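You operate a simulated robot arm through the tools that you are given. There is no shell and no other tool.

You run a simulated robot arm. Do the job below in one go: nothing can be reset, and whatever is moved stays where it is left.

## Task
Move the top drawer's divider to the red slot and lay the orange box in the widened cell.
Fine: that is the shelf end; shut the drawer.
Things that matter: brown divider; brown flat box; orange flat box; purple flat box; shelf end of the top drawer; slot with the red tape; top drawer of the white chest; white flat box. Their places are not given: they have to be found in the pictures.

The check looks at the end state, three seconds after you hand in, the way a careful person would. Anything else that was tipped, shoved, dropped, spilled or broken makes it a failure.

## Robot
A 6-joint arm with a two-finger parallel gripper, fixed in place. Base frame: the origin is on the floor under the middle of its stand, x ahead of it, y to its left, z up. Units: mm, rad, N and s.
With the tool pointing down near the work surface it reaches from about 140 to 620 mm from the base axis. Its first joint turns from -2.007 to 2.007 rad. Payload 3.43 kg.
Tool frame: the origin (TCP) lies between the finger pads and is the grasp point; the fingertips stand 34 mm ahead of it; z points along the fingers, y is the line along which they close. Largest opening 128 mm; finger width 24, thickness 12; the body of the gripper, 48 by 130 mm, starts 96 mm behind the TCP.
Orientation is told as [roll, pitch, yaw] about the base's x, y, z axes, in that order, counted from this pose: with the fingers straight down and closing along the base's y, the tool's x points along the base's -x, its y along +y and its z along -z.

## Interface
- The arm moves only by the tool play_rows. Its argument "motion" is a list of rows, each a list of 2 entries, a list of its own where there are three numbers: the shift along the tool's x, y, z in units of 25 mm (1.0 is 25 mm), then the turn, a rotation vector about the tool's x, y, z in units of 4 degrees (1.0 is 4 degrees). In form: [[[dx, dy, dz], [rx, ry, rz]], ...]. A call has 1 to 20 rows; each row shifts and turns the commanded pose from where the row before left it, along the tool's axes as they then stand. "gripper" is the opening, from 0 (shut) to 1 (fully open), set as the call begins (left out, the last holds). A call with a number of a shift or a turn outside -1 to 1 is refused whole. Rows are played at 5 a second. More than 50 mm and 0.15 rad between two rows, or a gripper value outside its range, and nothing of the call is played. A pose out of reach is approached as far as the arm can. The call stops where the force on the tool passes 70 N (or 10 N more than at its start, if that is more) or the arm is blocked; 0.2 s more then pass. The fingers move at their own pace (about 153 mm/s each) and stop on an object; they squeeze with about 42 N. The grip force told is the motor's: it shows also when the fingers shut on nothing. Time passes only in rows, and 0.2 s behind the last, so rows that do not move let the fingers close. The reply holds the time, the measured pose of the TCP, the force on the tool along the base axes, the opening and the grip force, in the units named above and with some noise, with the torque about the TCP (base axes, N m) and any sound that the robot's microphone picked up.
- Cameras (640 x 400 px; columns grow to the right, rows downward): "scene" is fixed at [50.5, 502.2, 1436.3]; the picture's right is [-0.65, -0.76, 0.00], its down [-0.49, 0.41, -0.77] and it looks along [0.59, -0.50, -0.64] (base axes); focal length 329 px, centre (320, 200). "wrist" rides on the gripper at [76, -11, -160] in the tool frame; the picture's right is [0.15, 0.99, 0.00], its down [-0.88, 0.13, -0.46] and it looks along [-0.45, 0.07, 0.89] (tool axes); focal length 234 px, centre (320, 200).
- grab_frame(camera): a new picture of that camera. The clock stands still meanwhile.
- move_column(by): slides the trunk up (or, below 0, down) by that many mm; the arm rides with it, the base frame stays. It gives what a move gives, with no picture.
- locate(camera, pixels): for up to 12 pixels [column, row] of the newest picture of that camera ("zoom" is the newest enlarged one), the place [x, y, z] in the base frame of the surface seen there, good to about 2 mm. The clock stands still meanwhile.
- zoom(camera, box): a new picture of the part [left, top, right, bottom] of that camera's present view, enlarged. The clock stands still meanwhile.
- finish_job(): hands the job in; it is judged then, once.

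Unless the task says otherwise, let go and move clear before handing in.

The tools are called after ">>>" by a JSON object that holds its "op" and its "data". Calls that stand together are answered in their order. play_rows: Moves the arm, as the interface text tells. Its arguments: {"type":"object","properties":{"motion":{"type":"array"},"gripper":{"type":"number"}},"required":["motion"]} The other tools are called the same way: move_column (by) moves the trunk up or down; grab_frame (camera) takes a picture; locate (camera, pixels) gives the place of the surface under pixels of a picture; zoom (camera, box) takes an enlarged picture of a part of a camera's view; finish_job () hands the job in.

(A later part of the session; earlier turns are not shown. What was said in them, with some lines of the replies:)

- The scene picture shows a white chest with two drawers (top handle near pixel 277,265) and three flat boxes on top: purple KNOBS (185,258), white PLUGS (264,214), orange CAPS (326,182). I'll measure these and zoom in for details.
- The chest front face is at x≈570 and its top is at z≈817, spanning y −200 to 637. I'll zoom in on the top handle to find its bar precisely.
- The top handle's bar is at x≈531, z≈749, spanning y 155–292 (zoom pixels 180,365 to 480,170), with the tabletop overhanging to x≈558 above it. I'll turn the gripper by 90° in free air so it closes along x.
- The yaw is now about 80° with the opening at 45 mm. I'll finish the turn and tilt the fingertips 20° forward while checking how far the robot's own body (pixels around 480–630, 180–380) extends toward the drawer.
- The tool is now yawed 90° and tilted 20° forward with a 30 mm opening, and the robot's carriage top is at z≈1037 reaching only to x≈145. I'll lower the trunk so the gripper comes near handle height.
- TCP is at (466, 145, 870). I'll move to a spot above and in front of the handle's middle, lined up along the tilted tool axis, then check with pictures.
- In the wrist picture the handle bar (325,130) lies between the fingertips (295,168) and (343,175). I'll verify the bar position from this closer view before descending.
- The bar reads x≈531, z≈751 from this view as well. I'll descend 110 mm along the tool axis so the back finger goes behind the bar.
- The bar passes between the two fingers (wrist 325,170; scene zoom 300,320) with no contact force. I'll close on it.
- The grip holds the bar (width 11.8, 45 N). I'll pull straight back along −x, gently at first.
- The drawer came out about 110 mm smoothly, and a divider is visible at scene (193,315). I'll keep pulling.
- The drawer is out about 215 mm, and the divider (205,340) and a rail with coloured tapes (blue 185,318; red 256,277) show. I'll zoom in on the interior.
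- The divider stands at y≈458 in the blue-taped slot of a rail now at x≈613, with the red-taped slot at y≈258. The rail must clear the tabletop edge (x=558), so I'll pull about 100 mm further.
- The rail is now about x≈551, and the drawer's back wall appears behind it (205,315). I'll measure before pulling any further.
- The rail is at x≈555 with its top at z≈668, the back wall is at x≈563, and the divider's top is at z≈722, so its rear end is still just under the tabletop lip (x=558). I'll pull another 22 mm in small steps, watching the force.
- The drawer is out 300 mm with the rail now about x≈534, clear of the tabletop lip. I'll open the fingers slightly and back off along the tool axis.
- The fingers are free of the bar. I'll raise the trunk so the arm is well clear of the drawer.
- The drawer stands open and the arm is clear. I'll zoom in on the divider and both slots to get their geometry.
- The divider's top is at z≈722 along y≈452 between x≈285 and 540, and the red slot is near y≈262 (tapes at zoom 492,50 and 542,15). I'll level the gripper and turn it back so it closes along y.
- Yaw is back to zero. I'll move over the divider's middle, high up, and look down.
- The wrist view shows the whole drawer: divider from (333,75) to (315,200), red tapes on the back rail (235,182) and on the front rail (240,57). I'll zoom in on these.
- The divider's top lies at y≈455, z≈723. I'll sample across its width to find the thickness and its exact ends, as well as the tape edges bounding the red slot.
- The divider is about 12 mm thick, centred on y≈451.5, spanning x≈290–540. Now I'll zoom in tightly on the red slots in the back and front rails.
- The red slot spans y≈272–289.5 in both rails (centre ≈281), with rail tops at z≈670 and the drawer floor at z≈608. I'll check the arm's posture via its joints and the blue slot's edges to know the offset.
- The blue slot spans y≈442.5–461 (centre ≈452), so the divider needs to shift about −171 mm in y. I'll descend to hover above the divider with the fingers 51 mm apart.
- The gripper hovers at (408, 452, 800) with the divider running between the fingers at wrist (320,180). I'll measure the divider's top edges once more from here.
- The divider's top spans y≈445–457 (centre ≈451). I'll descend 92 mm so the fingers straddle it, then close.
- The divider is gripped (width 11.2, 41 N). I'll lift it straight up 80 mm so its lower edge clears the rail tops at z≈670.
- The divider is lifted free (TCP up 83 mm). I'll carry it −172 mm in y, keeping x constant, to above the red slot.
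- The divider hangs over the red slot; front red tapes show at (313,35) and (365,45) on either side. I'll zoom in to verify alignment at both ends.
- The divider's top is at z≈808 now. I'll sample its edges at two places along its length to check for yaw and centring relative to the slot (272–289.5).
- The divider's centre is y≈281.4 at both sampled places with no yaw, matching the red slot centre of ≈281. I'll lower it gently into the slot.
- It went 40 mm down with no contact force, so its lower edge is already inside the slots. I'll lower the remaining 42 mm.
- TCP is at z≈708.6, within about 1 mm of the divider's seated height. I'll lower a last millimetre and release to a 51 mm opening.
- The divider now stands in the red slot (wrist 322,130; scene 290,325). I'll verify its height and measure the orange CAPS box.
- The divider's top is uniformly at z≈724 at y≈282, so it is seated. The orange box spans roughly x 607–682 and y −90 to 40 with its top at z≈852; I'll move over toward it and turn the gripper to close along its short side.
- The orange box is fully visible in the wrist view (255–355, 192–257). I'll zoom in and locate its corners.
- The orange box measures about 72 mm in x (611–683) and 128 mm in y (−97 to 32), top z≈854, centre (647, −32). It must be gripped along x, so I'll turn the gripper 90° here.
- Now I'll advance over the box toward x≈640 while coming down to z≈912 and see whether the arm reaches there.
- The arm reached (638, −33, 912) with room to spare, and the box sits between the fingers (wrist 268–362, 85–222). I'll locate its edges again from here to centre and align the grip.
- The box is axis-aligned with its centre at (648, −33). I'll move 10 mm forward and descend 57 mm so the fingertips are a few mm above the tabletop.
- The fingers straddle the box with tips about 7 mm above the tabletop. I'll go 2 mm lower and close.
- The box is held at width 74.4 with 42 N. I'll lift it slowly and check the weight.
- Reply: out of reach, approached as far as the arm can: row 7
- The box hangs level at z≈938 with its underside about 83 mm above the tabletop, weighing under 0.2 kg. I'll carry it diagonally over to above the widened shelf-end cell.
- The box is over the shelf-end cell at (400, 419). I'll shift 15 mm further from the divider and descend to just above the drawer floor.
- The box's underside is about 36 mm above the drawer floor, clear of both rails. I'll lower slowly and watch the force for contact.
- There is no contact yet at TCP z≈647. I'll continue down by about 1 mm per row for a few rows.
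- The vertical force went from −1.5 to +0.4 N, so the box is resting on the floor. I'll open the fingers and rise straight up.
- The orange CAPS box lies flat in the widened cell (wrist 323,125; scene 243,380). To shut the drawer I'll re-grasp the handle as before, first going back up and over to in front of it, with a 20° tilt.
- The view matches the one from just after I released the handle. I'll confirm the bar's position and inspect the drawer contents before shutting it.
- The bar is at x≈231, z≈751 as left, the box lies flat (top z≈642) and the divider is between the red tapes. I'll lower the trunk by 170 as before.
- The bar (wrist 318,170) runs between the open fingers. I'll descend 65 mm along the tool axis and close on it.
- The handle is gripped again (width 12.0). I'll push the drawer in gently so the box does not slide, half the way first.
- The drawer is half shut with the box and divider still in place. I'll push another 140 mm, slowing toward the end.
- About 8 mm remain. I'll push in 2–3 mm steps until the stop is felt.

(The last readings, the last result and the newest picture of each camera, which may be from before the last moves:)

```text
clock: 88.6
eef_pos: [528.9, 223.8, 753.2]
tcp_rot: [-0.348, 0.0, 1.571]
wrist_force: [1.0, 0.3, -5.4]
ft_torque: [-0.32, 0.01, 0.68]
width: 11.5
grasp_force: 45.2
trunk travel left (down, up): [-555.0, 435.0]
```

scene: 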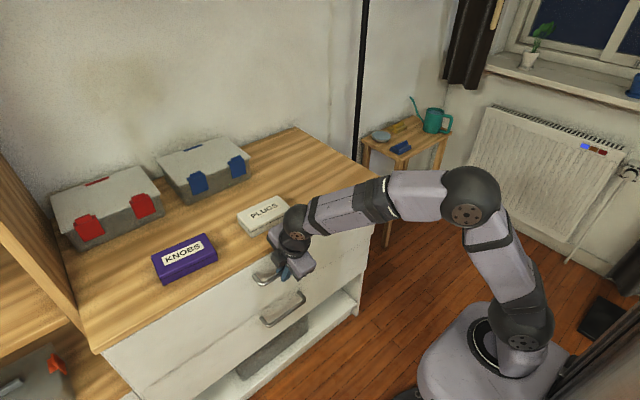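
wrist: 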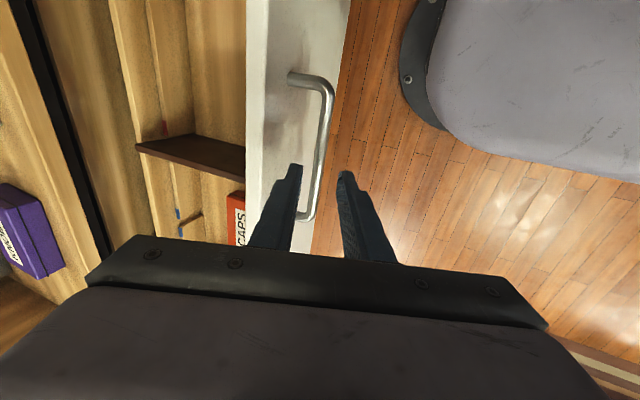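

TCP is at x≈528.9, equal to the shut position at the start. I'll press a couple more millimetres to confirm it is against the stop.

>>> {"op": "play_rows", "data": {"motion": [[[0, -0.04, 0.014], [0, 0, 0]], [[0, -0.04, 0.014], [0, 0, 0]], [[0, 0, 0], [0, 0, 0]]]}}

>>> {"op": "zoom", "data": {"camera": "scene", "box": [90, 170, 400, 400]}}

>>> {"op": "locate", "data": {"camera": "scene", "pixels": [[230, 300], [180, 330], [330, 250], [250, 330], [200, 340], [150, 350], [280, 340]]}}

```text
clock: 89.4
eef_pos: [530.6, 222.9, 754.8]
tcp_rot: [-0.347, 0.001, 1.571]
wrist_force: [-4.5, -3.5, -5.3]
ft_torque: [0.16, 0.04, 0.83]
width: 11.5
grasp_force: 45.0
trunk travel left (down, up): [-555.0, 435.0]
```

```text
1.74 times, centred on (245, 285) of scene
```

zoom: 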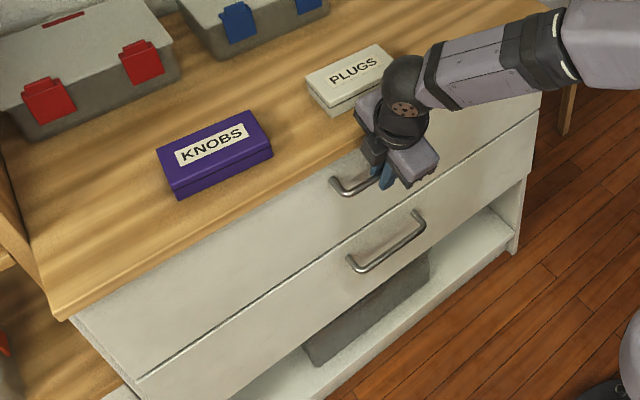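

```text
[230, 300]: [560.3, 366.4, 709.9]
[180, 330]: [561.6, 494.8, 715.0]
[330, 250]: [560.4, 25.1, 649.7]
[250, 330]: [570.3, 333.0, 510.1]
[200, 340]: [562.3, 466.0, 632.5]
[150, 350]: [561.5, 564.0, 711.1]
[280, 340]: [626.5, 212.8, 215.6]
```

Those locate values refer to the older frame, so I'll take a new scene picture and re-measure the drawer face.

>>> {"op": "grab_frame", "data": {"camera": "scene"}}

>>> {"op": "locate", "data": {"camera": "scene", "pixels": [[230, 300], [180, 330], [330, 250], [250, 330], [200, 340], [150, 350], [240, 320], [160, 375]]}}

```text
taken
```

scene: 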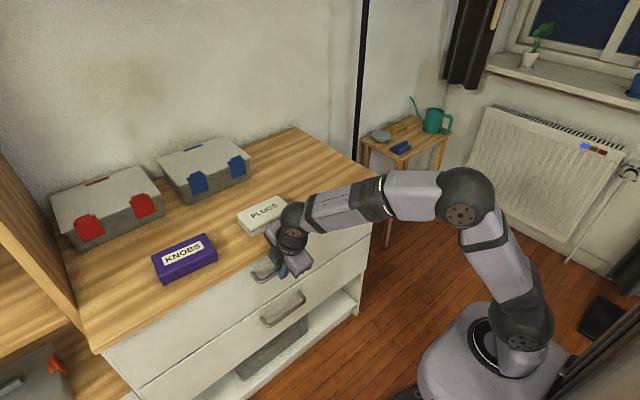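

```text
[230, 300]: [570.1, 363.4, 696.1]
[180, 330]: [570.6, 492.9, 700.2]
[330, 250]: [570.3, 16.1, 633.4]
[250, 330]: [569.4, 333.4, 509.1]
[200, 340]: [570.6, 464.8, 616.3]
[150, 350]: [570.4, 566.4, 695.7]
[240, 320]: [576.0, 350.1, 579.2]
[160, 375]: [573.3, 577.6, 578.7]
```

The drawer face is back at x≈570, flush with the lower drawer (569.4) and equal to the start. I'll give one last small push to confirm the stop, then let go.

>>> {"op": "play_rows", "data": {"motion": [[[0, -0.06, 0.022], [0, 0, 0]], [[0, 0, 0], [0, 0, 0]]]}}

```text
clock: 90.0
eef_pos: [528.9, 223.1, 755.3]
tcp_rot: [-0.343, 0.002, 1.571]
wrist_force: [-18.1, -1.2, -6.9]
ft_torque: [0.61, 0.15, 0.95]
width: 11.7
grasp_force: 45.2
trunk travel left (down, up): [-555.0, 435.0]
```

The force rose to −18 N without motion, so the drawer is against its stop. I'll relieve that press by 2 mm and open the fingers slightly.

>>> {"op": "play_rows", "data": {"motion": [[[0, 0.075, -0.027], [0, 0, 0]], [[0, 0, 0], [0, 0, 0]]]}}

>>> {"op": "play_rows", "data": {"motion": [[[0, 0, 0], [0, 0, 0]], [[0, 0, 0], [0, 0, 0]]], "gripper": 0.21}}

```text
clock: 90.6
eef_pos: [529.3, 222.8, 755.0]
tcp_rot: [-0.348, 0.001, 1.571]
wrist_force: [-13.3, 1.0, -10.1]
ft_torque: [-0.46, 0.04, 0.55]
width: 11.5
grasp_force: 45.1
trunk travel left (down, up): [-555.0, 435.0]
```

```text
clock: 91.2
eef_pos: [531.9, 223.2, 756.2]
tcp_rot: [-0.35, -0.001, 1.571]
wrist_force: [0.3, -0.1, -0.1]
ft_torque: [-0.01, -0.01, 0.01]
width: 27.2
grasp_force: 0.0
trunk travel left (down, up): [-555.0, 435.0]
```

The fingers are open with zero force. I'll retract along the tool axis, clear of the bar and the tabletop lip.

>>> {"op": "play_rows", "data": {"motion": [[[0, 0, -0.5], [0, 0, 0]], [[0, 0, -0.6], [0, 0, 0]], [[0, 0, -0.8], [0, 0, 0]], [[0, 0, -0.8], [0, 0, 0]], [[0, 0, -1], [0, 0, 0]], [[0, 0, -1], [0, 0, 0]], [[0, 0, -1], [0, 0, 0]], [[0, 0, -1], [0, 0, 0]], [[0, 0, 0], [0, 0, 0]]]}}

>>> {"op": "grab_frame", "data": {"camera": "scene"}}

>>> {"op": "locate", "data": {"camera": "scene", "pixels": [[230, 300], [180, 330], [200, 340], [150, 350], [185, 253], [250, 330]]}}

>>> {"op": "grab_frame", "data": {"camera": "wrist"}}

```text
clock: 93.2
eef_pos: [473.6, 223.5, 911.6]
tcp_rot: [-0.35, 0.0, 1.571]
wrist_force: [-0.4, 0.0, -0.5]
ft_torque: [0.02, -0.02, 0.05]
width: 26.8
grasp_force: 0.2
trunk travel left (down, up): [-555.0, 435.0]
```

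```text
taken
```

scene: 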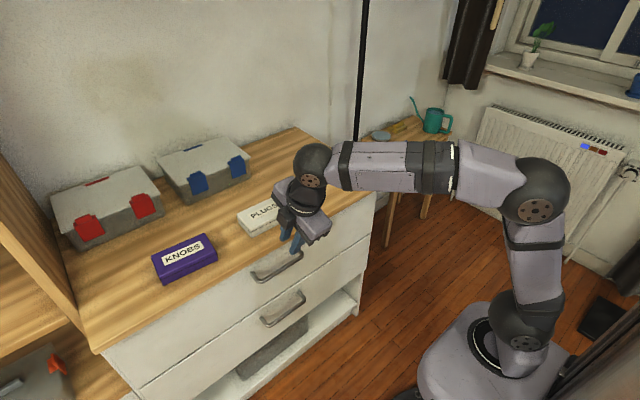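

```text
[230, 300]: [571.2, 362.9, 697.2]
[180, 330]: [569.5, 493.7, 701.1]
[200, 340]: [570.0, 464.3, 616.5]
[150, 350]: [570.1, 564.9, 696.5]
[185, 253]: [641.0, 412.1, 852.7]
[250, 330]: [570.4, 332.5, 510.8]
```

```text
taken
```

wrist: 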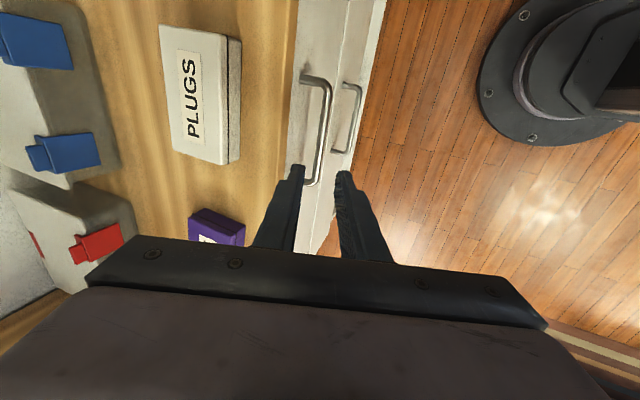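

The drawer face is flush at x≈570, and KNOBS (641, 412) and PLUGS are where they began. I'll raise the trunk to move the arm well clear and take a final look.

>>> {"op": "move_column", "data": {"by": 150}}

>>> {"op": "grab_frame", "data": {"camera": "scene"}}

```text
clock: 94.9
eef_pos: [474.0, 222.7, 1061.7]
tcp_rot: [-0.35, 0.0, 1.57]
wrist_force: [0.5, -1.4, 0.3]
ft_torque: [-0.01, -0.02, -0.03]
width: 27.0
grasp_force: 0.1
trunk travel left (down, up): [-705.0, 285.0]
```

```text
taken
```

scene: 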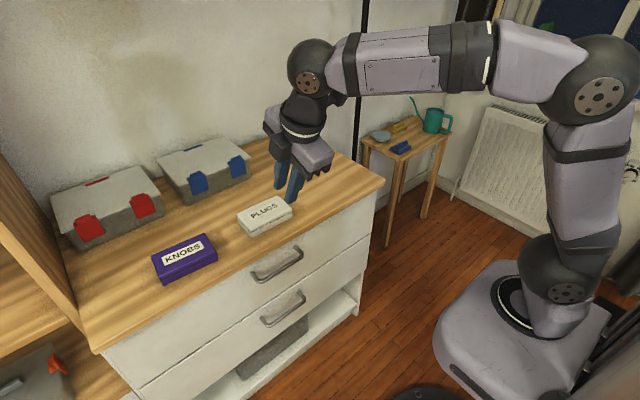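

The final picture shows the drawer shut (handle at 277,265 as at the start), KNOBS and PLUGS undisturbed, and the arm clear and empty. The divider is in the red slot and the orange box lies in the widened shelf-end cell, so I'll hand in.

>>> {"op": "finish_job", "data": {}}

```text
The job is handed in.
```

The divider is now in the red-taped slot, the orange CAPS box lies flat in the widened cell at the shelf end, and the top drawer is shut.

- **Divider:** it moved from the blue-taped slot to the red one. Its top sits level at its original height, so it is seated on the drawer floor.
- **Orange box:** the last look inside, about halfway through closing, showed the box and divider still in place. I couldn't see inside after that.
- **Drawer:** the front is back where it started, in line with the lower drawer, and pushing further met the stop.
- **Everything else:** the purple KNOBS and white PLUGS boxes look undisturbed. I never saw the brown flat box on your list, and the job didn't need it.

The gripper is empty and clear of the chest.
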